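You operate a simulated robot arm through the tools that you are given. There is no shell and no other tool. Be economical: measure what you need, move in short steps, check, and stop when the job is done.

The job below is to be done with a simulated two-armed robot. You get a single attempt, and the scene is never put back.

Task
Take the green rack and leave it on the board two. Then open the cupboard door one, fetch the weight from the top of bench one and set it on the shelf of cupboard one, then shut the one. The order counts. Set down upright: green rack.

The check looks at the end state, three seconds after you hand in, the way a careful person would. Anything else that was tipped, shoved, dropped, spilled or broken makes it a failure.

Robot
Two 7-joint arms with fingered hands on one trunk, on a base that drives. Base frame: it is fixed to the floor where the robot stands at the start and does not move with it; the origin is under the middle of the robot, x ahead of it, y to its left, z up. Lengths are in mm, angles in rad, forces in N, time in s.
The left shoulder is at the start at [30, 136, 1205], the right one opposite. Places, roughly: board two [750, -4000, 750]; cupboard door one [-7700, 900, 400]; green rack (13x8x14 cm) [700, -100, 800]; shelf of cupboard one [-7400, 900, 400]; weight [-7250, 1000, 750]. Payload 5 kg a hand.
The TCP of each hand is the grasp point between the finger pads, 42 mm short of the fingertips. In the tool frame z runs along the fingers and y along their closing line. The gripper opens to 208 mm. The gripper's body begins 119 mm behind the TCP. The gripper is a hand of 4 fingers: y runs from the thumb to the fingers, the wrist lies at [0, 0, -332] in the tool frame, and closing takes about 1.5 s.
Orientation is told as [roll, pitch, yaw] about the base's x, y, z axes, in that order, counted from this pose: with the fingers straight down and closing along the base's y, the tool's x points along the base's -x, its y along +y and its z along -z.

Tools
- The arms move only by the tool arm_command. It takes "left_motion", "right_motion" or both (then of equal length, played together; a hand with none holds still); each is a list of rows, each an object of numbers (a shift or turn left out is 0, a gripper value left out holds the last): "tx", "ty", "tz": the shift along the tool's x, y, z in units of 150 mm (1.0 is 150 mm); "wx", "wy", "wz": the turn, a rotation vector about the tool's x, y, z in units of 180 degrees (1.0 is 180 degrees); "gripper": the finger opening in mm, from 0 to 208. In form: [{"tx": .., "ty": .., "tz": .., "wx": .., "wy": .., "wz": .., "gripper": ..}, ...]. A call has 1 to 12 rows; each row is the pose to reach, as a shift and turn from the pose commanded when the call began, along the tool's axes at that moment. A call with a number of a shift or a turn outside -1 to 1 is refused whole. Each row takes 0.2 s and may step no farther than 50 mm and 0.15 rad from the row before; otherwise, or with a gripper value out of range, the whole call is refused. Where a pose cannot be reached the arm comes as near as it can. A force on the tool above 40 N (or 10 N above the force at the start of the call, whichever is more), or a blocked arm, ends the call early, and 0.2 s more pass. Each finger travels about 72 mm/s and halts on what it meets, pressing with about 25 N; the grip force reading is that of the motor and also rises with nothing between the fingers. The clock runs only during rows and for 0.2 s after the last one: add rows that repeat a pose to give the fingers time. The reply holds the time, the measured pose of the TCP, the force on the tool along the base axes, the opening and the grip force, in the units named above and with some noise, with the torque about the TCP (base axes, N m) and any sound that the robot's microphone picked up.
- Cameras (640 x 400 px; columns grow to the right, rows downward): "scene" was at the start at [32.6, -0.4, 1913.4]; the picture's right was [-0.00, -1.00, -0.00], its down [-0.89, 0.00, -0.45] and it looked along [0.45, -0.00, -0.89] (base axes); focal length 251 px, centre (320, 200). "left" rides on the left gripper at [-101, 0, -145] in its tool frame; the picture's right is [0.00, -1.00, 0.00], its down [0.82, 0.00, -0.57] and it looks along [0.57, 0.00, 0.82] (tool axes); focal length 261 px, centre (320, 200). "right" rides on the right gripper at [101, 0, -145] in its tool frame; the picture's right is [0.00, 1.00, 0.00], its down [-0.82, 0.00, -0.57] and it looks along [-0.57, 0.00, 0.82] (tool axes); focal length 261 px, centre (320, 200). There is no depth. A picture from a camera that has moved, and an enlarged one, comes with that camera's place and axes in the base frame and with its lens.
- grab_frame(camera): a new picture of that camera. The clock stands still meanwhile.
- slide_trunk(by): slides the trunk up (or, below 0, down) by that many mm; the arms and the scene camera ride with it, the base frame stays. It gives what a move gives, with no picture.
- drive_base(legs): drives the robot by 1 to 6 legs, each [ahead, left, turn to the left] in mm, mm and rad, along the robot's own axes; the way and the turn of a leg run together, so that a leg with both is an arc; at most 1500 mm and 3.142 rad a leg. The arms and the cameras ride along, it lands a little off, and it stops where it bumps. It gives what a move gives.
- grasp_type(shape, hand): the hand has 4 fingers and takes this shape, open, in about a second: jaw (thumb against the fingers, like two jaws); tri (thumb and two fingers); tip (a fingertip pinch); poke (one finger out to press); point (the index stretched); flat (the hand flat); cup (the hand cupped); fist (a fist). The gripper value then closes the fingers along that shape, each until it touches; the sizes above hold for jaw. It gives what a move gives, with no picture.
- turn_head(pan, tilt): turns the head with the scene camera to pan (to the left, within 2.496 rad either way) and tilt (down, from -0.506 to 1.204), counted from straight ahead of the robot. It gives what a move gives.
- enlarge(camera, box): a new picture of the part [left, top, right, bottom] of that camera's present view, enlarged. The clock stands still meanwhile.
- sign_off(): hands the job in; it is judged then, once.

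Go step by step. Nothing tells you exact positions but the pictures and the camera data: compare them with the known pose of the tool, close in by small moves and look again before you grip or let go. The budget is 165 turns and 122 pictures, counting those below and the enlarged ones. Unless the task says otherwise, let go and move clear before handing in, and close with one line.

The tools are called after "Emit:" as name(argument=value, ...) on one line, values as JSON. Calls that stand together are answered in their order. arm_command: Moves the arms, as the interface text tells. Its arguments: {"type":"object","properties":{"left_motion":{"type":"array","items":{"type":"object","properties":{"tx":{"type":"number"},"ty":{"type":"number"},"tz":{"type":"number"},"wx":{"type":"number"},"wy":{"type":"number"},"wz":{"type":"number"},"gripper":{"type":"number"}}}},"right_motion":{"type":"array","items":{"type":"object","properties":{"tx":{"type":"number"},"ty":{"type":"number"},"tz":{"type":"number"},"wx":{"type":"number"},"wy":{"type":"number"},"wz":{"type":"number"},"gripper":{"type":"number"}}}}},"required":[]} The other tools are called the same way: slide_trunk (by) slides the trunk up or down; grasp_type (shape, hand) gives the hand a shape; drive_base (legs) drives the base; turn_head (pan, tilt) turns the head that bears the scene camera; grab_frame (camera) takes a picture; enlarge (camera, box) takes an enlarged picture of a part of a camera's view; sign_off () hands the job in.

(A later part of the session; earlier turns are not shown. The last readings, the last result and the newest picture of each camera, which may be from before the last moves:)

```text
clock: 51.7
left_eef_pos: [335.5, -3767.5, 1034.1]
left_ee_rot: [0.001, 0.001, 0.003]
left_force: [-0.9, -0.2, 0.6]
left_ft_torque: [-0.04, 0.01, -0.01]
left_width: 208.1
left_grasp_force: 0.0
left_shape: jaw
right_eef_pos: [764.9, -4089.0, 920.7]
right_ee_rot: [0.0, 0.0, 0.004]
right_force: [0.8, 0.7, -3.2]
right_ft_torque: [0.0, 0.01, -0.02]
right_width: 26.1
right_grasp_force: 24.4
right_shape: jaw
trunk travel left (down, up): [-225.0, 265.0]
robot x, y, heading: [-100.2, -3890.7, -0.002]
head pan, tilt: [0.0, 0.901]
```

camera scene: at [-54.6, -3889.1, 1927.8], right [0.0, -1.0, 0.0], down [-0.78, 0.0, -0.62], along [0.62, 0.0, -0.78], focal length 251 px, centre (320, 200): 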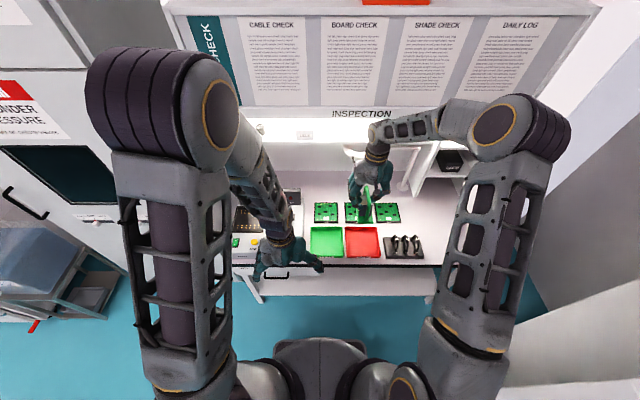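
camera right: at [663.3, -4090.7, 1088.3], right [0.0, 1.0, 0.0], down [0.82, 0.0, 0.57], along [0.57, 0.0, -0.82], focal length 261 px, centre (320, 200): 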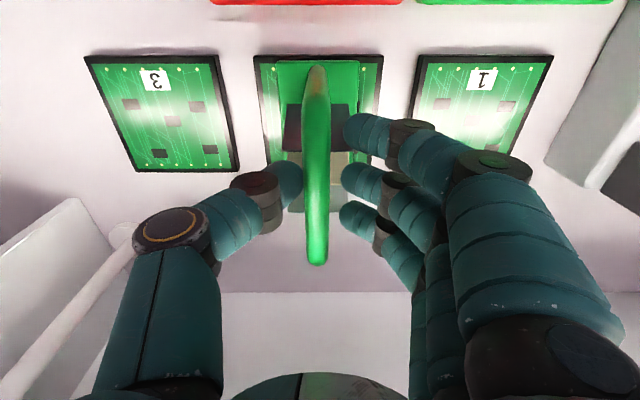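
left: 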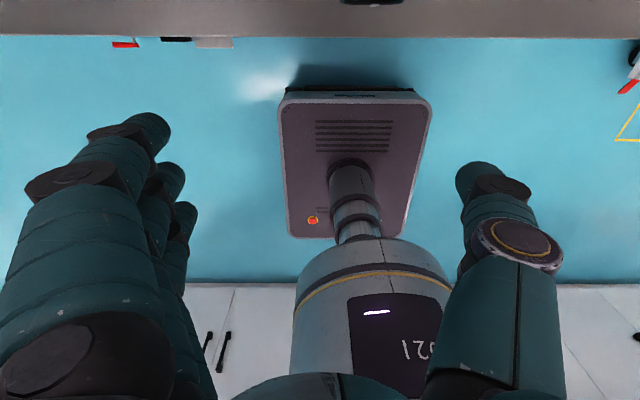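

Emit:
arm_command(right_motion=[{"tz": 0.01}, {"tz": 0.02}, {"tz": 0.03}, {"tz": 0.03}])

Emit:
enlarge(camera="scene", box=[320, 180, 400, 230])

```text
clock: 52.7
left_eef_pos: [335.2, -3767.9, 1033.6]
left_ee_rot: [0.0, -0.001, 0.003]
left_force: [0.2, 0.1, -0.4]
left_ft_torque: [0.03, 0.01, -0.04]
left_width: 207.6
left_grasp_force: 0.0
left_shape: jaw
right_eef_pos: [764.9, -4088.9, 915.2]
right_ee_rot: [0.001, -0.001, 0.003]
right_force: [-0.3, -0.5, -3.1]
right_ft_torque: [0.02, 0.0, 0.0]
right_width: 26.6
right_grasp_force: 24.4
right_shape: jaw
trunk travel left (down, up): [-225.0, 265.0]
robot x, y, heading: [-98.5, -3891.1, 0.001]
head pan, tilt: [0.0, 0.901]
```

```text
8.00 times, centred on (360, 205) of scene
camera zoom: at [-53.8, -3889.0, 1927.8], right [0.0, -1.0, 0.0], down [-0.78, 0.0, -0.62], along [0.62, 0.0, -0.78], focal length 2006 px, centre (0, 160)
```

zoom: 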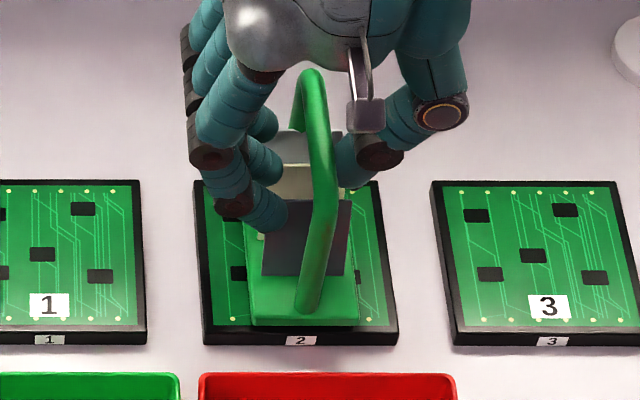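

Very near contact now; stepping on down.

Emit:
arm_command(right_motion=[{"tz": 0.01}, {"tz": 0.02}, {"tz": 0.03}, {"tz": 0.03}])

```text
clock: 53.7
left_eef_pos: [335.6, -3767.7, 1033.0]
left_ee_rot: [0.001, 0.002, 0.003]
left_force: [0.2, -0.1, -0.7]
left_ft_torque: [0.02, 0.0, 0.02]
left_width: 207.7
left_grasp_force: 0.0
left_shape: jaw
right_eef_pos: [765.8, -4087.8, 910.6]
right_ee_rot: [-0.001, 0.002, 0.004]
right_force: [0.2, 0.3, -2.9]
right_ft_torque: [0.01, 0.0, -0.02]
right_width: 26.5
right_grasp_force: 24.7
right_shape: jaw
trunk travel left (down, up): [-225.0, 265.0]
robot x, y, heading: [-101.4, -3894.3, 0.003]
head pan, tilt: [0.0, 0.901]
```

Emit:
arm_command(right_motion=[{"tz": 0.01}, {"tz": 0.02}, {"tz": 0.03}, {"tz": 0.03}])

Emit:
enlarge(camera="scene", box=[320, 180, 400, 230])

```text
clock: 54.7
left_eef_pos: [335.7, -3767.8, 1032.9]
left_ee_rot: [0.001, 0.001, 0.003]
left_force: [-0.1, -0.1, 0.2]
left_ft_torque: [-0.02, 0.0, 0.0]
left_width: 207.7
left_grasp_force: 0.0
left_shape: jaw
right_eef_pos: [764.2, -4089.1, 908.4]
right_ee_rot: [0.0, 0.001, 0.004]
right_force: [0.0, 0.1, -4.1]
right_ft_torque: [-0.01, -0.01, 0.01]
right_width: 26.2
right_grasp_force: 25.4
right_shape: jaw
trunk travel left (down, up): [-225.0, 265.0]
robot x, y, heading: [-102.7, -3887.9, 0.005]
head pan, tilt: [0.0, 0.901]
```

```text
8.00 times, centred on (360, 205) of scene
camera zoom: at [-53.8, -3889.0, 1927.8], right [0.0, -1.0, 0.0], down [-0.78, 0.0, -0.62], along [0.62, 0.0, -0.78], focal length 2006 px, centre (0, 160)
```

zoom: 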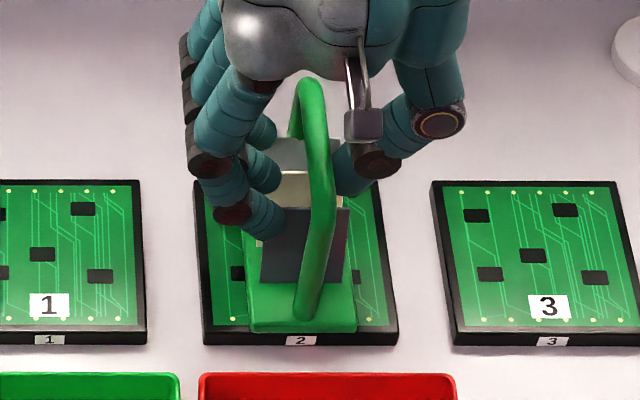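

The rack front is aligned with the board's front edge; I'll shift 5 mm forward to centre it and continue lowering.

Emit:
arm_command(right_motion=[{"tx": -0.035}, {"tx": -0.035, "tz": 0.01}, {"tx": -0.035, "tz": 0.02}, {"tx": -0.035, "tz": 0.03}, {"tx": -0.035, "tz": 0.03}])

Emit:
arm_command(right_motion=[{"tz": 0.01}, {"tz": 0.02}, {"tz": 0.03}, {"tz": 0.03}])

Emit:
enlarge(camera="scene", box=[320, 180, 400, 230])

```text
clock: 55.9
left_eef_pos: [334.5, -3767.8, 1034.3]
left_ee_rot: [0.0, 0.0, 0.004]
left_force: [0.1, -0.7, -0.5]
left_ft_torque: [-0.02, 0.0, 0.04]
left_width: 208.0
left_grasp_force: 0.0
left_shape: jaw
right_eef_pos: [769.7, -4087.8, 904.7]
right_ee_rot: [-0.001, -0.004, 0.005]
right_force: [2.9, 0.9, 11.6]
right_ft_torque: [0.03, -0.11, 0.02]
right_width: 26.2
right_grasp_force: 25.3
right_shape: jaw
trunk travel left (down, up): [-225.0, 265.0]
robot x, y, heading: [-97.7, -3887.6, 0.004]
head pan, tilt: [0.0, 0.901]
```

```text
clock: 56.7
left_eef_pos: [333.2, -3768.3, 1032.7]
left_ee_rot: [0.0, -0.002, 0.003]
left_force: [0.7, -0.2, -0.6]
left_ft_torque: [-0.02, 0.07, 0.0]
left_width: 207.6
left_grasp_force: 0.1
left_shape: jaw
right_eef_pos: [772.1, -4088.2, 904.8]
right_ee_rot: [0.0, -0.006, 0.001]
right_force: [-6.3, -0.6, 20.4]
right_ft_torque: [-0.19, 0.54, -0.11]
right_width: 26.9
right_grasp_force: 24.8
right_shape: jaw
trunk travel left (down, up): [-225.0, 265.0]
robot x, y, heading: [-97.8, -3888.7, 0.001]
head pan, tilt: [0.0, 0.901]
stopped in row 4 (right hand): the force on the tool passed its limit at 41 N (the readings are from after the stop); the commanded pose is now the measured one
```

```text
8.00 times, centred on (360, 205) of scene
camera zoom: at [-55.4, -3888.8, 1927.7], right [0.0, -1.0, 0.0], down [-0.78, 0.0, -0.62], along [0.62, 0.0, -0.78], focal length 2006 px, centre (0, 160)
```

zoom: 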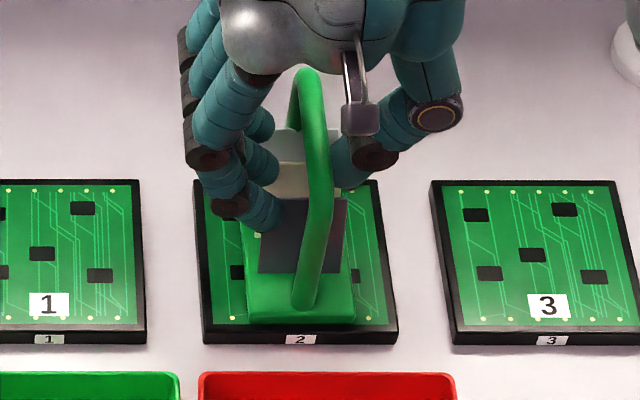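

The rack is in firm contact, sitting inside board 2's outline. I'll ease off 1 mm and open.

Emit:
arm_command(right_motion=[{"tz": -0.007}, {"tz": -0.007, "gripper": 60}, {"tz": -0.007}, {"tz": -0.007}, {"tz": -0.007}])

Emit:
grab_frame(camera="right")

```text
clock: 57.9
left_eef_pos: [335.0, -3767.4, 1032.5]
left_ee_rot: [0.001, 0.001, 0.002]
left_force: [-1.2, -0.1, 0.0]
left_ft_torque: [-0.02, 0.0, -0.01]
left_width: 208.1
left_grasp_force: 0.1
left_shape: jaw
right_eef_pos: [771.4, -4087.9, 901.3]
right_ee_rot: [0.0, -0.003, 0.002]
right_force: [0.0, 0.7, 0.8]
right_ft_torque: [-0.05, 0.0, -0.02]
right_width: 59.6
right_grasp_force: 0.0
right_shape: jaw
trunk travel left (down, up): [-225.0, 265.0]
robot x, y, heading: [-99.6, -3890.9, 0.004]
head pan, tilt: [0.0, 0.901]
```

```text
85 pictures are left
camera right: at [670.1, -4090.7, 1045.0], right [0.0, 1.0, 0.0], down [0.82, 0.0, 0.57], along [0.57, 0.0, -0.82], focal length 261 px, centre (320, 200)
```

right: 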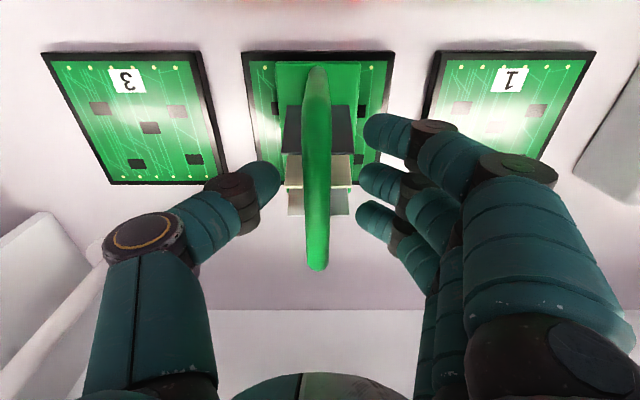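

Released and the rack stands on board 2. Raising straight up, then pulling the arm back.

Emit:
arm_command(right_motion=[{"tz": -0.1, "gripper": 80}, {"tz": -0.3}, {"tz": -0.6}, {"tz": -0.9}, {"tz": -1.0}])

Emit:
arm_command(right_motion=[{"tx": 0.3}, {"tx": 0.6}, {"tx": 0.9}, {"tx": 1.0}])

Emit:
arm_command(right_motion=[{"tx": 0.3}, {"tx": 0.6}, {"tx": 0.9}, {"tx": 1.0}])

Emit:
arm_command(right_motion=[{"tx": 0.3}, {"tx": 0.6}, {"tx": 0.8}])

Emit:
enlarge(camera="scene", box=[290, 160, 418, 240])

```text
clock: 59.1
left_eef_pos: [334.4, -3768.5, 1032.5]
left_ee_rot: [-0.001, 0.0, 0.003]
left_force: [0.0, 0.4, 0.8]
left_ft_torque: [-0.03, 0.01, 0.01]
left_width: 208.2
left_grasp_force: 0.1
left_shape: jaw
right_eef_pos: [773.1, -4087.9, 1052.7]
right_ee_rot: [0.0, -0.001, 0.002]
right_force: [-0.2, 0.4, -1.1]
right_ft_torque: [-0.01, -0.02, 0.01]
right_width: 79.2
right_grasp_force: 0.1
right_shape: jaw
trunk travel left (down, up): [-225.0, 265.0]
robot x, y, heading: [-98.1, -3891.1, 0.009]
head pan, tilt: [0.0, 0.901]
```

```text
clock: 60.1
left_eef_pos: [334.5, -3767.7, 1033.2]
left_ee_rot: [0.001, 0.0, 0.004]
left_force: [-0.6, 0.1, -1.3]
left_ft_torque: [-0.02, 0.03, 0.01]
left_width: 207.9
left_grasp_force: 0.1
left_shape: jaw
right_eef_pos: [621.2, -4089.7, 1051.6]
right_ee_rot: [0.0, -0.002, 0.002]
right_force: [0.6, -0.1, 0.4]
right_ft_torque: [0.0, 0.02, 0.01]
right_width: 79.4
right_grasp_force: 0.0
right_shape: jaw
trunk travel left (down, up): [-225.0, 265.0]
robot x, y, heading: [-101.4, -3888.4, -0.001]
head pan, tilt: [0.0, 0.901]
```

```text
clock: 61.1
left_eef_pos: [335.2, -3767.3, 1032.6]
left_ee_rot: [-0.002, -0.001, 0.003]
left_force: [0.5, -0.5, -0.8]
left_ft_torque: [0.02, 0.07, 0.03]
left_width: 207.8
left_grasp_force: 0.0
left_shape: jaw
right_eef_pos: [471.2, -4089.3, 1051.5]
right_ee_rot: [0.002, -0.005, 0.003]
right_force: [0.1, -0.1, -0.1]
right_ft_torque: [0.0, 0.04, -0.01]
right_width: 79.1
right_grasp_force: 0.1
right_shape: jaw
trunk travel left (down, up): [-225.0, 265.0]
robot x, y, heading: [-99.2, -3887.8, 0.004]
head pan, tilt: [0.0, 0.901]
```

```text
clock: 61.9
left_eef_pos: [334.1, -3768.3, 1033.9]
left_ee_rot: [-0.001, 0.001, 0.003]
left_force: [-0.6, -0.7, 0.0]
left_ft_torque: [0.0, -0.11, 0.04]
left_width: 208.0
left_grasp_force: 0.1
left_shape: jaw
right_eef_pos: [348.9, -4089.6, 1052.0]
right_ee_rot: [0.001, -0.004, 0.002]
right_force: [-0.4, 0.3, 0.1]
right_ft_torque: [0.02, -0.07, -0.03]
right_width: 79.5
right_grasp_force: 0.1
right_shape: jaw
trunk travel left (down, up): [-225.0, 265.0]
robot x, y, heading: [-99.4, -3887.9, 0.004]
head pan, tilt: [0.0, 0.901]
```

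```text
5.00 times, centred on (354, 200) of scene
camera zoom: at [-55.8, -3888.9, 1927.9], right [0.0, -1.0, 0.0], down [-0.78, 0.0, -0.62], along [0.62, 0.0, -0.78], focal length 1254 px, centre (150, 200)
```

zoom: 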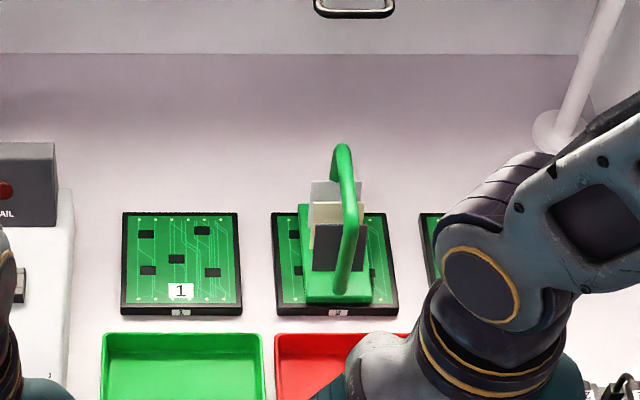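

The rack stands on board 2, well inside. Next I back off and look for a way to cupboard one, far behind at x≈-7700.

Emit:
drive_base(legs=[[-350, 0, 0]])

Emit:
turn_head(pan=-2.45, tilt=0.35)

Emit:
grab_frame(camera="scene")

Emit:
turn_head(pan=2.45, tilt=0.35)

Emit:
grab_frame(camera="scene")

```text
clock: 64.2
left_eef_pos: [-18.4, -3770.0, 1035.1]
left_ee_rot: [0.0, 0.0, 0.0]
left_force: [0.1, 0.5, 0.1]
left_ft_torque: [0.0, -0.1, 0.05]
left_width: 208.2
left_grasp_force: 0.1
left_shape: jaw
right_eef_pos: [-5.1, -4092.0, 1052.2]
right_ee_rot: [0.0, -0.002, -0.003]
right_force: [-1.2, 0.1, 0.8]
right_ft_torque: [0.03, -0.08, 0.01]
right_width: 79.4
right_grasp_force: 0.1
right_shape: jaw
trunk travel left (down, up): [-225.0, 265.0]
robot x, y, heading: [-452.7, -3890.7, 0.0]
head pan, tilt: [0.0, 0.901]
```

```text
clock: 66.4
left_eef_pos: [-16.6, -3768.9, 1033.4]
left_ee_rot: [0.0, 0.001, -0.003]
left_force: [0.3, 0.7, 0.0]
left_ft_torque: [0.0, 0.0, 0.0]
left_width: 207.6
left_grasp_force: 0.0
left_shape: jaw
right_eef_pos: [-5.6, -4092.3, 1052.2]
right_ee_rot: [0.0, -0.004, -0.003]
right_force: [-0.2, -0.7, -0.5]
right_ft_torque: [-0.01, 0.01, -0.01]
right_width: 79.4
right_grasp_force: 0.0
right_shape: jaw
trunk travel left (down, up): [-225.0, 265.0]
robot x, y, heading: [-450.4, -3886.1, -0.007]
head pan, tilt: [-2.45, 0.351]
```

```text
83 pictures are left
camera scene: at [-555.1, -3948.5, 1975.4], right [-0.64, 0.77, 0.0], down [0.27, 0.22, -0.94], along [-0.72, -0.6, -0.34], focal length 251 px, centre (320, 200)
```

scene: 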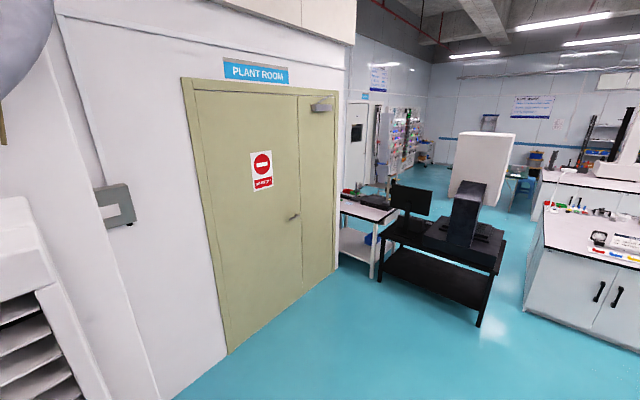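

```text
clock: 70.3
left_eef_pos: [-17.4, -3770.2, 1032.3]
left_ee_rot: [0.0, -0.001, -0.002]
left_force: [0.3, 0.5, -0.4]
left_ft_torque: [-0.03, 0.03, 0.02]
left_width: 207.9
left_grasp_force: 0.1
left_shape: jaw
right_eef_pos: [-4.2, -4092.1, 1050.5]
right_ee_rot: [0.0, -0.003, -0.005]
right_force: [0.2, 0.9, 0.7]
right_ft_torque: [-0.03, 0.02, 0.01]
right_width: 79.2
right_grasp_force: 0.1
right_shape: jaw
trunk travel left (down, up): [-225.0, 265.0]
robot x, y, heading: [-454.6, -3886.8, -0.005]
head pan, tilt: [2.45, 0.351]
```

```text
82 pictures are left
camera scene: at [-554.9, -3829.7, 1975.4], right [0.64, 0.77, 0.0], down [0.26, -0.22, -0.94], along [-0.72, 0.6, -0.34], focal length 251 px, centre (320, 200)
```

scene: 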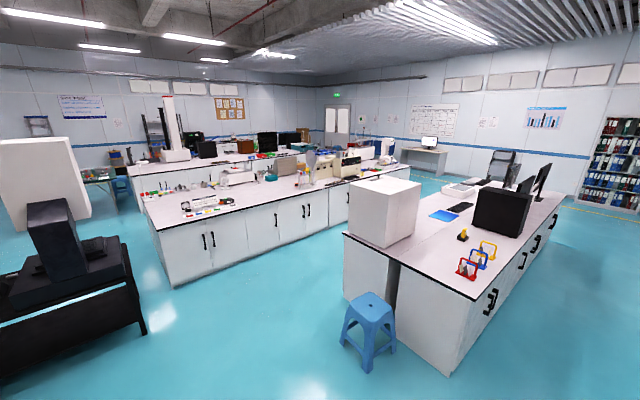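

I've mapped bench A (x -2040..-970, y>-2150), a stool at (-1410,-2620), bench B's face at x≈-3510, and a black table at (-3500..-2990, y<-3950). The gap at the black table is too narrow, so I'll go via the aisle between A and B (x≈-2780).

Emit:
drive_base(legs=[[-500, 400, 0], [0, 0, 1.571], [0, 1500, 0], [0, 320, 0]])

Emit:
turn_head(pan=0.3, tilt=0.2)

Emit:
grab_frame(camera="scene")

Emit:
turn_head(pan=1.5, tilt=0.2)

Emit:
grab_frame(camera="scene")

```text
clock: 86.2
left_eef_pos: [-2856.7, -3170.4, 1031.9]
left_ee_rot: [0.0, 0.003, 1.662]
left_force: [-2.5, 0.9, -0.7]
left_ft_torque: [-0.11, -0.35, 0.0]
left_width: 208.0
left_grasp_force: 0.0
left_shape: jaw
right_eef_pos: [-2538.3, -3126.7, 1051.7]
right_ee_rot: [0.0, -0.002, 1.662]
right_force: [-1.8, 0.8, -1.3]
right_ft_torque: [-0.11, -0.32, -0.01]
right_width: 79.8
right_grasp_force: 0.1
right_shape: jaw
trunk travel left (down, up): [-225.0, 265.0]
robot x, y, heading: [-2697.9, -3593.7, 1.665]
head pan, tilt: [2.45, 0.351]
stopped in leg 4: the robot was blocked; the commanded pose is now the measured one
```

```text
clock: 88.3
left_eef_pos: [-2852.2, -3172.7, 1033.3]
left_ee_rot: [0.001, 0.003, 1.661]
left_force: [-0.1, -0.5, 0.8]
left_ft_torque: [-0.01, 0.0, 0.0]
left_width: 207.8
left_grasp_force: 0.0
left_shape: jaw
right_eef_pos: [-2533.0, -3128.9, 1051.6]
right_ee_rot: [0.001, -0.004, 1.663]
right_force: [0.1, 0.4, -0.2]
right_ft_torque: [0.02, 0.0, -0.02]
right_width: 79.9
right_grasp_force: 0.1
right_shape: jaw
trunk travel left (down, up): [-225.0, 265.0]
robot x, y, heading: [-2692.7, -3592.0, 1.666]
head pan, tilt: [0.3, 0.201]
```

```text
81 pictures are left
camera scene: at [-2726.4, -3536.7, 1989.4], right [0.92, 0.38, 0.0], down [0.08, -0.18, -0.98], along [-0.37, 0.91, -0.2], focal length 251 px, centre (320, 200)
```

scene: 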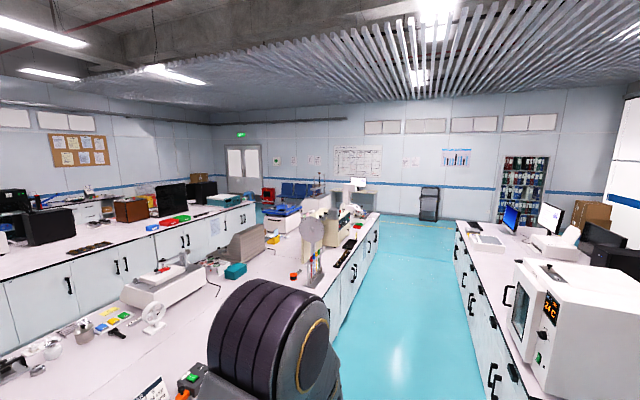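

```text
clock: 89.7
left_eef_pos: [-2851.5, -3172.0, 1033.1]
left_ee_rot: [-0.001, 0.002, 1.661]
left_force: [0.1, 0.0, -0.4]
left_ft_torque: [0.0, 0.03, -0.02]
left_width: 207.8
left_grasp_force: 0.1
left_shape: jaw
right_eef_pos: [-2533.1, -3128.1, 1053.1]
right_ee_rot: [0.0, -0.004, 1.663]
right_force: [0.4, 0.5, -1.3]
right_ft_torque: [-0.03, -0.02, -0.01]
right_width: 80.0
right_grasp_force: 0.1
right_shape: jaw
trunk travel left (down, up): [-225.0, 265.0]
robot x, y, heading: [-2695.4, -3593.4, 1.658]
head pan, tilt: [1.499, 0.201]
```

```text
80 pictures are left
camera scene: at [-2784.2, -3624.5, 1989.4], right [-0.02, 1.0, 0.0], down [0.2, 0.0, -0.98], along [-0.98, -0.02, -0.2], focal length 251 px, centre (320, 200)
```

scene: 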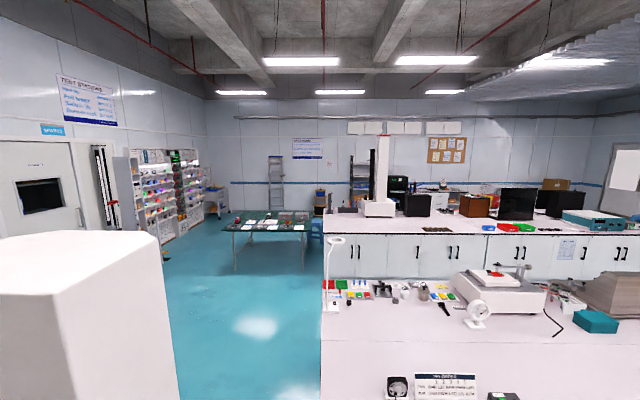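

I touched something near the black table, so I'll move away from it. The aisle ahead between benches A and B is clear to y≈1200; I'll straighten and drive up it.

Emit:
turn_head(pan=1.9, tilt=0.8)

Emit:
grab_frame(camera="scene")

```text
clock: 90.7
left_eef_pos: [-2853.0, -3172.2, 1033.2]
left_ee_rot: [0.0, 0.001, 1.659]
left_force: [0.1, -0.9, 0.3]
left_ft_torque: [-0.03, -0.02, 0.0]
left_width: 207.7
left_grasp_force: 0.0
left_shape: jaw
right_eef_pos: [-2533.8, -3128.9, 1051.6]
right_ee_rot: [0.001, -0.004, 1.661]
right_force: [-0.8, -0.5, -0.1]
right_ft_torque: [-0.04, 0.0, 0.03]
right_width: 79.8
right_grasp_force: 0.1
right_shape: jaw
trunk travel left (down, up): [-225.0, 265.0]
robot x, y, heading: [-2694.3, -3590.3, 1.662]
head pan, tilt: [1.901, 0.799]
```

```text
79 pictures are left
camera scene: at [-2764.8, -3655.7, 1935.8], right [-0.41, 0.91, 0.0], down [0.65, 0.29, -0.7], along [-0.64, -0.28, -0.72], focal length 251 px, centre (320, 200)
```

scene: 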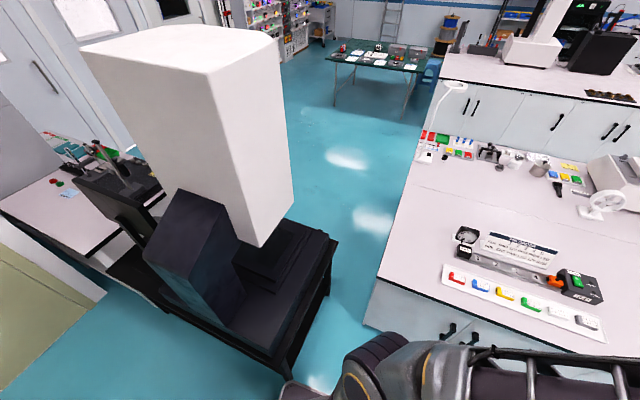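

Nothing looks displaced. Straightening and driving up the aisle.

Emit:
drive_base(legs=[[150, -60, 0], [0, 0, -0.091], [1500, 80, 0], [1500, 0, 0], [1400, 0, 0]])

Emit:
turn_head(pan=0.6, tilt=0.3)

Emit:
grab_frame(camera="scene")

```text
refused: leg 3 is longer than a leg can be; nothing moved
```

```text
clock: 92.1
left_eef_pos: [-2852.7, -3171.0, 1033.1]
left_ee_rot: [0.001, 0.001, 1.661]
left_force: [0.5, -0.2, 0.2]
left_ft_torque: [0.0, -0.02, -0.02]
left_width: 208.0
left_grasp_force: 0.1
left_shape: jaw
right_eef_pos: [-2533.1, -3128.7, 1051.5]
right_ee_rot: [0.001, -0.003, 1.661]
right_force: [0.2, -0.6, -0.2]
right_ft_torque: [0.03, -0.02, 0.01]
right_width: 79.6
right_grasp_force: 0.0
right_shape: jaw
trunk travel left (down, up): [-225.0, 265.0]
robot x, y, heading: [-2692.5, -3594.3, 1.66]
head pan, tilt: [0.6, 0.3]
```

```text
78 pictures are left
camera scene: at [-2750.6, -3550.9, 1980.0], right [0.77, 0.64, 0.0], down [0.19, -0.23, -0.96], along [-0.61, 0.74, -0.3], focal length 251 px, centre (320, 200)
```

scene: 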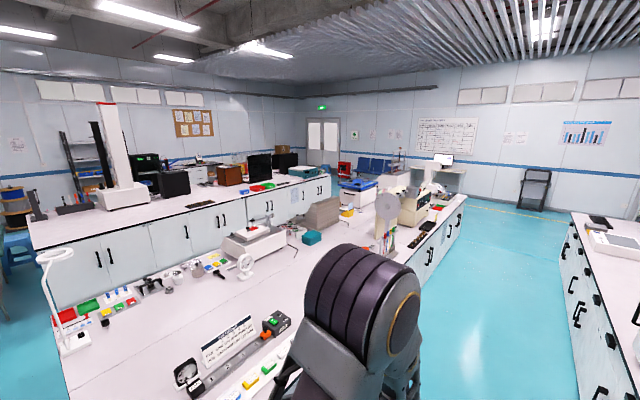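

Emit:
drive_base(legs=[[150, -60, 0], [0, 0, -0.091], [1450, 80, 0], [1450, 0, 0], [1400, 0, 0]])

Emit:
grab_frame(camera="scene")

```text
clock: 114.1
left_eef_pos: [-2798.4, 1271.8, 1032.5]
left_ee_rot: [0.0, 0.002, 1.554]
left_force: [0.4, 0.0, 0.2]
left_ft_torque: [0.02, -0.01, 0.04]
left_width: 208.1
left_grasp_force: 0.0
left_shape: jaw
right_eef_pos: [-2473.5, 1278.4, 1051.7]
right_ee_rot: [0.003, -0.003, 1.555]
right_force: [0.4, 0.3, -0.4]
right_ft_torque: [0.0, 0.0, -0.02]
right_width: 80.0
right_grasp_force: 0.0
right_shape: jaw
trunk travel left (down, up): [-225.0, 265.0]
robot x, y, heading: [-2684.3, 835.5, 1.555]
head pan, tilt: [0.6, 0.3]
```

```text
77 pictures are left
camera scene: at [-2736.8, 883.1, 1980.1], right [0.84, 0.55, 0.0], down [0.16, -0.25, -0.96], along [-0.53, 0.8, -0.3], focal length 251 px, centre (320, 200)
```

scene: 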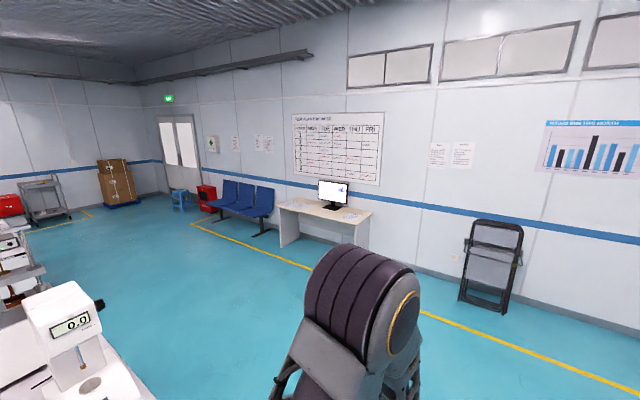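

Open floor between the bench ends and the yellow line (y≈3400). I'll go to y≈2050 and then sideways toward -x.

Emit:
drive_base(legs=[[1230, 0, 0.016], [0, 1475, 0], [0, 1475, 0]])

Emit:
turn_head(pan=1.7, tilt=0.3)

Emit:
grab_frame(camera="scene")

```text
clock: 134.2
left_eef_pos: [-5775.4, 2426.1, 1033.4]
left_ee_rot: [0.0, 0.002, 1.608]
left_force: [-0.1, 0.1, -0.1]
left_ft_torque: [0.01, -0.03, 0.02]
left_width: 207.8
left_grasp_force: 0.0
left_shape: jaw
right_eef_pos: [-5456.0, 2451.7, 1051.0]
right_ee_rot: [-0.001, -0.004, 1.61]
right_force: [0.2, 0.2, 0.3]
right_ft_torque: [-0.04, -0.03, -0.01]
right_width: 80.2
right_grasp_force: 0.1
right_shape: jaw
trunk travel left (down, up): [-225.0, 265.0]
robot x, y, heading: [-5639.4, 1998.5, 1.61]
head pan, tilt: [0.6, 0.3]
```

```text
clock: 135.6
left_eef_pos: [-5775.9, 2426.0, 1033.2]
left_ee_rot: [0.001, 0.001, 1.608]
left_force: [-0.2, 0.6, -1.0]
left_ft_torque: [0.02, -0.02, -0.01]
left_width: 207.9
left_grasp_force: 0.1
left_shape: jaw
right_eef_pos: [-5454.2, 2452.6, 1051.8]
right_ee_rot: [0.0, -0.003, 1.608]
right_force: [-0.5, -0.2, -0.2]
right_ft_torque: [-0.01, 0.01, -0.01]
right_width: 79.8
right_grasp_force: 0.1
right_shape: jaw
trunk travel left (down, up): [-225.0, 265.0]
robot x, y, heading: [-5639.7, 1996.0, 1.61]
head pan, tilt: [1.7, 0.3]
```

```text
76 pictures are left
camera scene: at [-5730.7, 1951.5, 1980.1], right [-0.17, 0.99, 0.0], down [0.29, 0.05, -0.96], along [-0.94, -0.16, -0.3], focal length 251 px, centre (320, 200)
```

scene: 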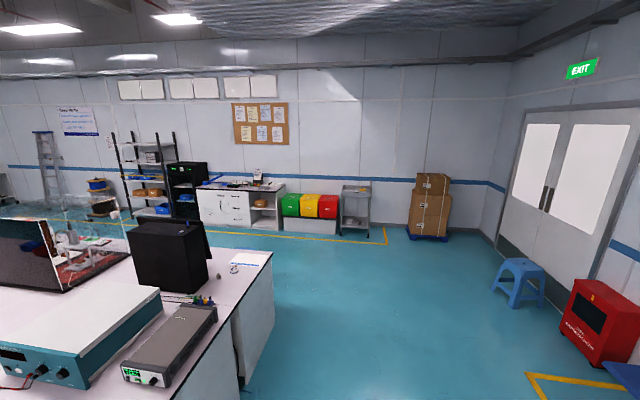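

Bench C (bench one) ends at y≈1140 with its far edge at x≈-7770. Zooming on the items near that corner.

Emit:
enlarge(camera="scene", box=[150, 220, 278, 300])

Emit:
drive_base(legs=[[0, 1450, -0.04], [0, 1450, 0]])

Emit:
turn_head(pan=2.3, tilt=0.5)

Emit:
grab_frame(camera="scene")

```text
5.00 times, centred on (214, 260) of scene
camera zoom: at [-5730.7, 1951.5, 1980.1], right [-0.17, 0.99, 0.0], down [0.29, 0.05, -0.96], along [-0.94, -0.16, -0.3], focal length 1254 px, centre (850, -100)
```

zoom: 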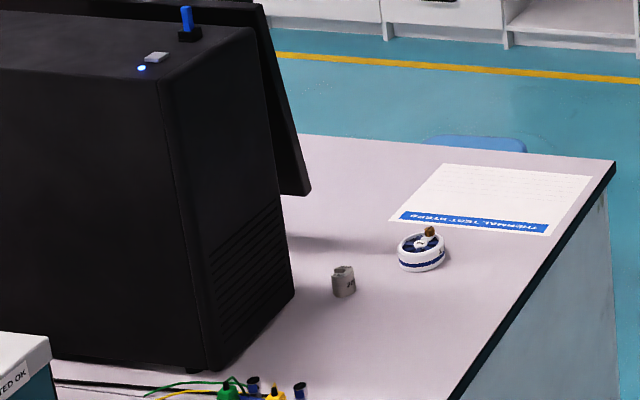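

```text
clock: 149.5
left_eef_pos: [-8634.4, 2404.3, 1032.4]
left_ee_rot: [-0.001, 0.001, 1.566]
left_force: [-0.4, -0.8, -0.9]
left_ft_torque: [0.01, -0.03, 0.0]
left_width: 207.8
left_grasp_force: 0.1
left_shape: jaw
right_eef_pos: [-8312.2, 2416.6, 1052.1]
right_ee_rot: [0.001, -0.005, 1.567]
right_force: [-1.1, 0.2, -0.2]
right_ft_torque: [0.01, -0.04, -0.02]
right_width: 79.9
right_grasp_force: 0.0
right_shape: jaw
trunk travel left (down, up): [-225.0, 265.0]
robot x, y, heading: [-8518.3, 1973.6, 1.567]
head pan, tilt: [1.7, 0.3]
```

```text
clock: 150.5
left_eef_pos: [-8634.6, 2404.1, 1032.4]
left_ee_rot: [-0.001, 0.003, 1.565]
left_force: [0.0, 0.9, 0.2]
left_ft_torque: [-0.01, 0.02, 0.01]
left_width: 207.8
left_grasp_force: 0.2
left_shape: jaw
right_eef_pos: [-8312.6, 2416.8, 1053.0]
right_ee_rot: [-0.001, -0.004, 1.568]
right_force: [0.8, 0.6, -0.8]
right_ft_torque: [-0.01, -0.03, -0.03]
right_width: 79.8
right_grasp_force: 0.1
right_shape: jaw
trunk travel left (down, up): [-225.0, 265.0]
robot x, y, heading: [-8516.6, 1969.3, 1.567]
head pan, tilt: [2.3, 0.499]
```

```text
74 pictures are left
camera scene: at [-8584.2, 1880.1, 1961.7], right [-0.66, 0.75, 0.0], down [0.36, 0.32, -0.88], along [-0.66, -0.58, -0.48], focal length 251 px, centre (320, 200)
```

scene: 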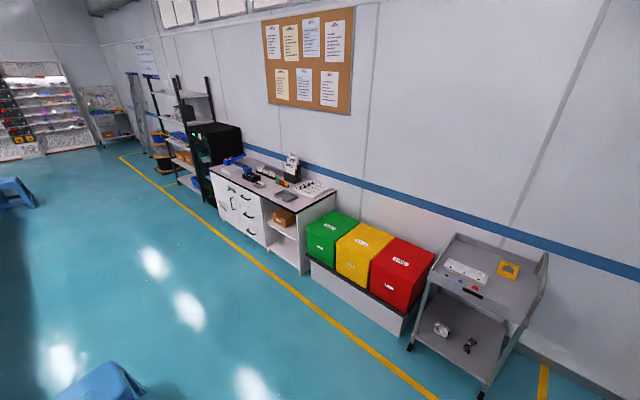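

There's a grey weight-like item near the bench corner and a blue stool in the aisle near (-8340,540). I'll turn to face the bench (+x) and look.

Emit:
drive_base(legs=[[0, 0, -1.567]])

Emit:
turn_head(pan=-0.7, tilt=0.6)

Emit:
grab_frame(camera="scene")

```text
clock: 154.7
left_eef_pos: [-8083.3, 2097.4, 1034.2]
left_ee_rot: [0.0, 0.003, 0.016]
left_force: [-0.5, -1.0, -0.4]
left_ft_torque: [0.03, -0.02, -0.04]
left_width: 207.7
left_grasp_force: 0.0
left_shape: jaw
right_eef_pos: [-8064.9, 1776.0, 1052.2]
right_ee_rot: [0.002, -0.003, 0.017]
right_force: [0.0, -0.9, 0.6]
right_ft_torque: [0.02, 0.01, -0.01]
right_width: 79.8
right_grasp_force: 0.0
right_shape: jaw
trunk travel left (down, up): [-225.0, 265.0]
robot x, y, heading: [-8514.0, 1967.4, 0.017]
head pan, tilt: [2.3, 0.499]
```

```text
clock: 157.3
left_eef_pos: [-8083.9, 2097.0, 1033.3]
left_ee_rot: [0.0, 0.002, 0.016]
left_force: [0.9, 0.5, 0.3]
left_ft_torque: [-0.03, 0.0, -0.04]
left_width: 207.7
left_grasp_force: 0.0
left_shape: jaw
right_eef_pos: [-8064.1, 1774.9, 1051.1]
right_ee_rot: [0.0, -0.003, 0.014]
right_force: [0.2, -0.3, -0.2]
right_ft_torque: [-0.02, -0.04, 0.04]
right_width: 79.8
right_grasp_force: 0.1
right_shape: jaw
trunk travel left (down, up): [-225.0, 265.0]
robot x, y, heading: [-8514.2, 1970.3, 0.018]
head pan, tilt: [-0.7, 0.6]
```

```text
73 pictures are left
camera scene: at [-8476.9, 1913.6, 1952.6], right [-0.63, -0.78, 0.0], down [-0.44, 0.36, -0.82], along [0.64, -0.52, -0.57], focal length 251 px, centre (320, 200)
```

scene: 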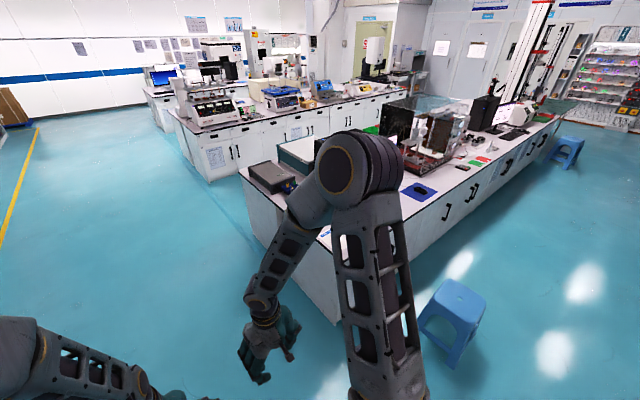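

The stool is at about (-8317,683), close to where I'd like to stand. I'll shift a bit to the right and look at the cupboard front.

Emit:
drive_base(legs=[[0, -450, -0.017]])

Emit:
turn_head(pan=-0.6, tilt=0.8)

Emit:
grab_frame(camera="scene")

Emit:
grab_frame(camera="right")

```text
clock: 160.0
left_eef_pos: [-8078.4, 1631.4, 1033.3]
left_ee_rot: [0.003, 0.001, -0.008]
left_force: [0.9, -0.7, 0.7]
left_ft_torque: [0.09, 0.0, 0.0]
left_width: 207.9
left_grasp_force: 0.0
left_shape: jaw
right_eef_pos: [-8067.2, 1310.4, 1050.8]
right_ee_rot: [0.003, -0.003, -0.008]
right_force: [0.1, -0.5, 0.4]
right_ft_torque: [0.09, 0.02, 0.0]
right_width: 79.7
right_grasp_force: 0.1
right_shape: jaw
trunk travel left (down, up): [-225.0, 265.0]
robot x, y, heading: [-8510.6, 1514.9, -0.006]
head pan, tilt: [-0.7, 0.6]
```

```text
clock: 160.7
left_eef_pos: [-8079.3, 1631.6, 1032.6]
left_ee_rot: [0.001, 0.003, -0.008]
left_force: [0.6, 0.1, 0.3]
left_ft_torque: [-0.03, -0.01, 0.03]
left_width: 207.8
left_grasp_force: 0.1
left_shape: jaw
right_eef_pos: [-8066.2, 1310.5, 1053.3]
right_ee_rot: [0.0, -0.004, -0.009]
right_force: [-0.1, 0.1, 0.4]
right_ft_torque: [-0.01, -0.01, 0.0]
right_width: 79.8
right_grasp_force: 0.0
right_shape: jaw
trunk travel left (down, up): [-225.0, 265.0]
robot x, y, heading: [-8514.4, 1515.7, -0.007]
head pan, tilt: [-0.6, 0.799]
```

```text
72 pictures are left
camera scene: at [-8477.6, 1469.7, 1935.8], right [-0.57, -0.82, 0.0], down [-0.59, 0.41, -0.7], along [0.57, -0.4, -0.72], focal length 251 px, centre (320, 200)
```

scene: 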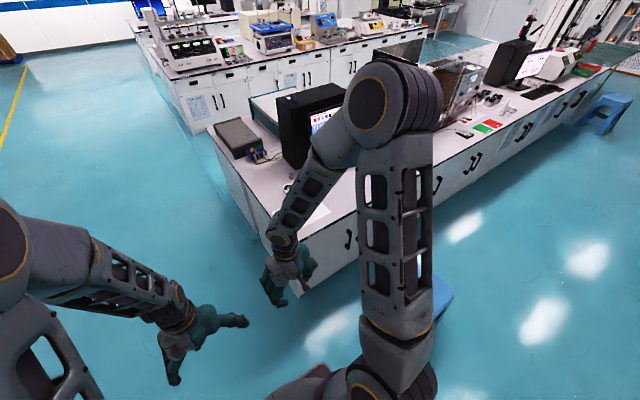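

```text
71 pictures are left
camera right: at [-8168.9, 1309.0, 1194.7], right [0.01, 1.0, 0.0], down [0.82, -0.01, 0.57], along [0.57, -0.01, -0.82], focal length 261 px, centre (320, 200)
```

right: 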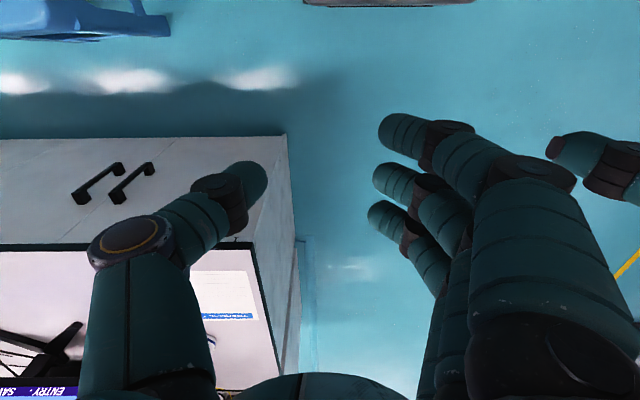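

I can see a double-door bay with two vertical handles; the first door (nearest the bench end) has its handle near (-7800,794, z 490–680). I'll back off for a frontal view of the doors and the stool.

Emit:
drive_base(legs=[[-400, -300, 0.006]])

Emit:
turn_head(pan=-0.2, tilt=0.75)

Emit:
grab_frame(camera="scene")

```text
clock: 163.7
left_eef_pos: [-8486.9, 1341.0, 1034.3]
left_ee_rot: [0.0, 0.002, 0.002]
left_force: [-0.3, -1.1, -0.3]
left_ft_torque: [0.07, -0.1, 0.03]
left_width: 207.9
left_grasp_force: 0.0
left_shape: jaw
right_eef_pos: [-8473.1, 1019.4, 1053.5]
right_ee_rot: [0.002, -0.005, -0.001]
right_force: [-0.8, 0.0, -0.4]
right_ft_torque: [0.0, -0.08, 0.03]
right_width: 79.7
right_grasp_force: 0.0
right_shape: jaw
trunk travel left (down, up): [-225.0, 265.0]
robot x, y, heading: [-8923.4, 1222.4, 0.003]
head pan, tilt: [-0.6, 0.799]
```

```text
clock: 164.6
left_eef_pos: [-8487.0, 1340.4, 1032.8]
left_ee_rot: [0.0, 0.001, -0.001]
left_force: [-0.2, -0.3, -0.1]
left_ft_torque: [0.01, 0.0, 0.0]
left_width: 207.6
left_grasp_force: 0.1
left_shape: jaw
right_eef_pos: [-8472.7, 1019.1, 1051.9]
right_ee_rot: [-0.001, -0.004, 0.001]
right_force: [0.0, 0.5, -0.8]
right_ft_torque: [0.01, 0.01, 0.0]
right_width: 79.8
right_grasp_force: 0.0
right_shape: jaw
trunk travel left (down, up): [-225.0, 265.0]
robot x, y, heading: [-8919.0, 1218.5, 0.001]
head pan, tilt: [-0.201, 0.75]
```

```text
70 pictures are left
camera scene: at [-8869.5, 1203.9, 1939.7], right [-0.2, -0.98, 0.0], down [-0.67, 0.14, -0.73], along [0.72, -0.15, -0.68], focal length 251 px, centre (320, 200)
```

scene: 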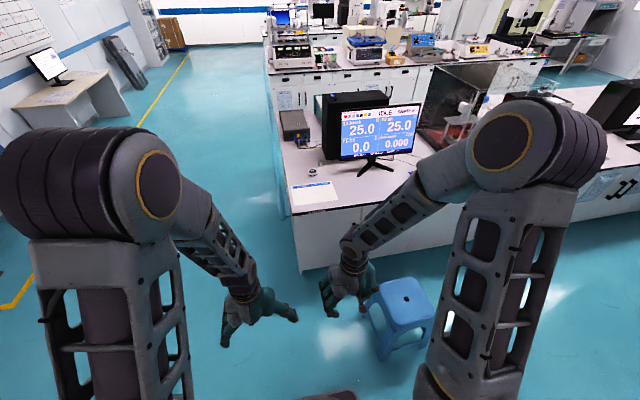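

The stool is at about x -8450..-8170, y 370..690. I'll check the door front with the right wrist camera.

Emit:
grab_frame(camera="right")

Emit:
enlarge(camera="scene", box=[280, 130, 440, 230])

```text
69 pictures are left
camera right: at [-8574.1, 1017.2, 1194.6], right [0.0, 1.0, 0.0], down [0.82, 0.0, 0.57], along [0.57, 0.0, -0.82], focal length 261 px, centre (320, 200)
```

right: 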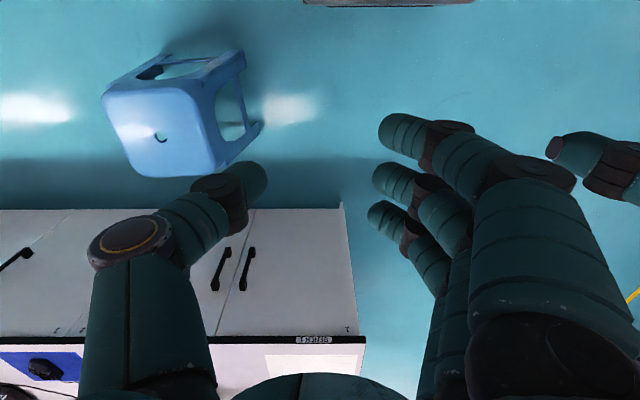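

```text
4.00 times, centred on (360, 180) of scene
camera zoom: at [-8869.5, 1203.9, 1939.7], right [-0.2, -0.98, 0.0], down [-0.67, 0.14, -0.73], along [0.72, -0.15, -0.68], focal length 1003 px, centre (160, 280)
```

zoom: 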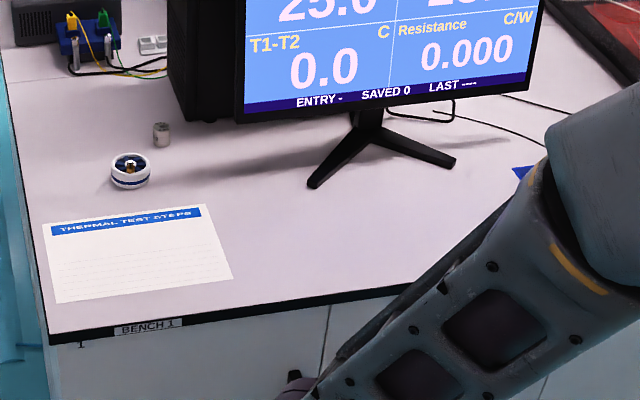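

The doors are labelled, with "1" on the one nearest the bench end, hinged at y≈1130 and with its handle at y≈740–790. The grey cylinder near (-7260,855) looks like the weight. I'll drive to about (-8600,1150), lower the trunk and look at the handle.

Emit:
drive_base(legs=[[320, -70, 0]])

Emit:
slide_trunk(by=-150)

Emit:
arm_command(right_motion=[{"ty": -0.3, "tx": 0.0}, {"ty": -0.6}, {"ty": -0.9}, {"ty": -1.0, "gripper": 100}])

Emit:
turn_head(pan=-0.4, tilt=0.85)

Emit:
grab_frame(camera="scene")

Emit:
grab_frame(camera="right")

```text
clock: 166.7
left_eef_pos: [-8163.7, 1266.7, 1033.5]
left_ee_rot: [0.0, 0.004, -0.004]
left_force: [0.7, 0.0, 0.5]
left_ft_torque: [0.03, 0.1, -0.02]
left_width: 207.6
left_grasp_force: 0.1
left_shape: jaw
right_eef_pos: [-8150.1, 943.7, 1051.2]
right_ee_rot: [0.001, -0.003, -0.004]
right_force: [0.2, -0.9, -0.5]
right_ft_torque: [0.01, 0.11, 0.02]
right_width: 80.0
right_grasp_force: 0.1
right_shape: jaw
trunk travel left (down, up): [-225.0, 265.0]
robot x, y, heading: [-8602.1, 1143.5, -0.005]
head pan, tilt: [-0.201, 0.75]
```

```text
clock: 168.5
left_eef_pos: [-8164.6, 1265.4, 884.2]
left_ee_rot: [0.0, 0.001, -0.005]
left_force: [-0.5, 0.7, 0.4]
left_ft_torque: [0.01, -0.03, -0.02]
left_width: 207.8
left_grasp_force: 0.0
left_shape: jaw
right_eef_pos: [-8151.6, 945.0, 902.5]
right_ee_rot: [0.0, -0.004, -0.003]
right_force: [0.0, -0.7, -0.7]
right_ft_torque: [-0.02, -0.02, 0.02]
right_width: 80.0
right_grasp_force: 0.0
right_shape: jaw
trunk travel left (down, up): [-75.0, 415.0]
robot x, y, heading: [-8595.9, 1148.5, -0.007]
head pan, tilt: [-0.201, 0.75]
```

```text
clock: 169.5
left_eef_pos: [-8164.7, 1267.0, 882.4]
left_ee_rot: [0.0, 0.003, -0.003]
left_force: [-0.4, 0.5, 0.2]
left_ft_torque: [0.02, 0.0, -0.01]
left_width: 207.8
left_grasp_force: 0.1
left_shape: jaw
right_eef_pos: [-8150.4, 794.5, 902.8]
right_ee_rot: [-0.001, -0.003, -0.002]
right_force: [-0.3, 0.6, -0.5]
right_ft_torque: [-0.04, 0.06, -0.01]
right_width: 99.2
right_grasp_force: 0.1
right_shape: jaw
trunk travel left (down, up): [-75.0, 415.0]
robot x, y, heading: [-8595.5, 1147.3, -0.001]
head pan, tilt: [-0.201, 0.75]
```

```text
clock: 170.2
left_eef_pos: [-8165.2, 1266.6, 883.6]
left_ee_rot: [0.0, 0.002, -0.003]
left_force: [0.3, 0.3, 0.0]
left_ft_torque: [-0.04, 0.0, 0.01]
left_width: 207.8
left_grasp_force: 0.0
left_shape: jaw
right_eef_pos: [-8151.2, 794.9, 902.4]
right_ee_rot: [-0.001, -0.003, -0.003]
right_force: [0.1, 0.6, 0.1]
right_ft_torque: [-0.01, 0.0, 0.0]
right_width: 99.1
right_grasp_force: 0.1
right_shape: jaw
trunk travel left (down, up): [-75.0, 415.0]
robot x, y, heading: [-8599.1, 1147.3, -0.004]
head pan, tilt: [-0.4, 0.85]
```

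```text
67 pictures are left
camera scene: at [-8556.6, 1117.5, 1781.7], right [-0.39, -0.92, 0.0], down [-0.69, 0.29, -0.66], along [0.61, -0.26, -0.75], focal length 251 px, centre (320, 200)
```

scene: 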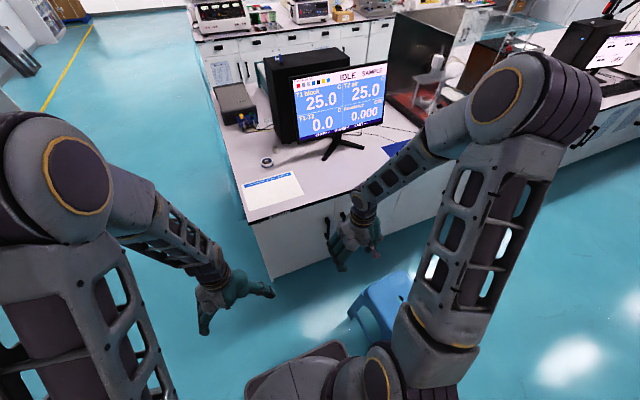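

```text
66 pictures are left
camera right: at [-8252.0, 793.3, 1045.0], right [0.01, 1.0, 0.0], down [0.82, -0.01, 0.57], along [0.57, 0.0, -0.82], focal length 261 px, centre (320, 200)
```

right: 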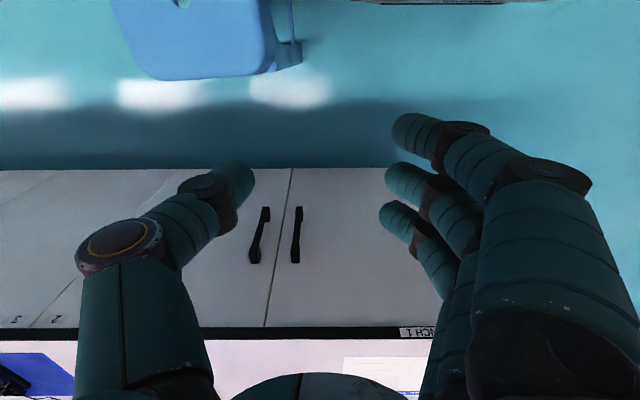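

The handle of door 1 is a vertical bar near (-7790, 735, z 420–630). Zooming to confirm.

Emit:
enlarge(camera="scene", box=[240, 170, 400, 270])

Emit:
enlarge(camera="right", box=[240, 150, 400, 250])

```text
4.00 times, centred on (320, 220) of scene
camera zoom: at [-8556.6, 1117.5, 1781.7], right [-0.39, -0.92, 0.0], down [-0.69, 0.29, -0.66], along [0.61, -0.26, -0.75], focal length 1003 px, centre (320, 120)
```

zoom: 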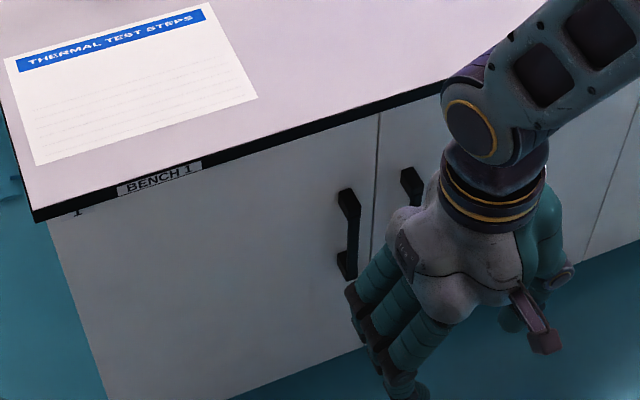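

```text
4.00 times, centred on (320, 200) of right
camera zoom: at [-8252.0, 793.3, 1045.0], right [0.01, 1.0, 0.0], down [0.82, -0.01, 0.57], along [0.57, 0.0, -0.82], focal length 1043 px, centre (320, 200)
```

zoom: 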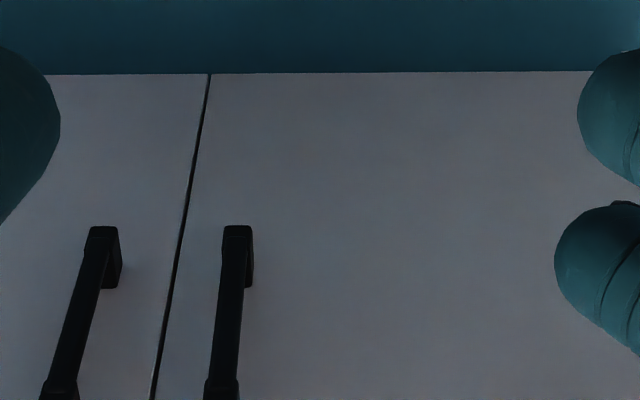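

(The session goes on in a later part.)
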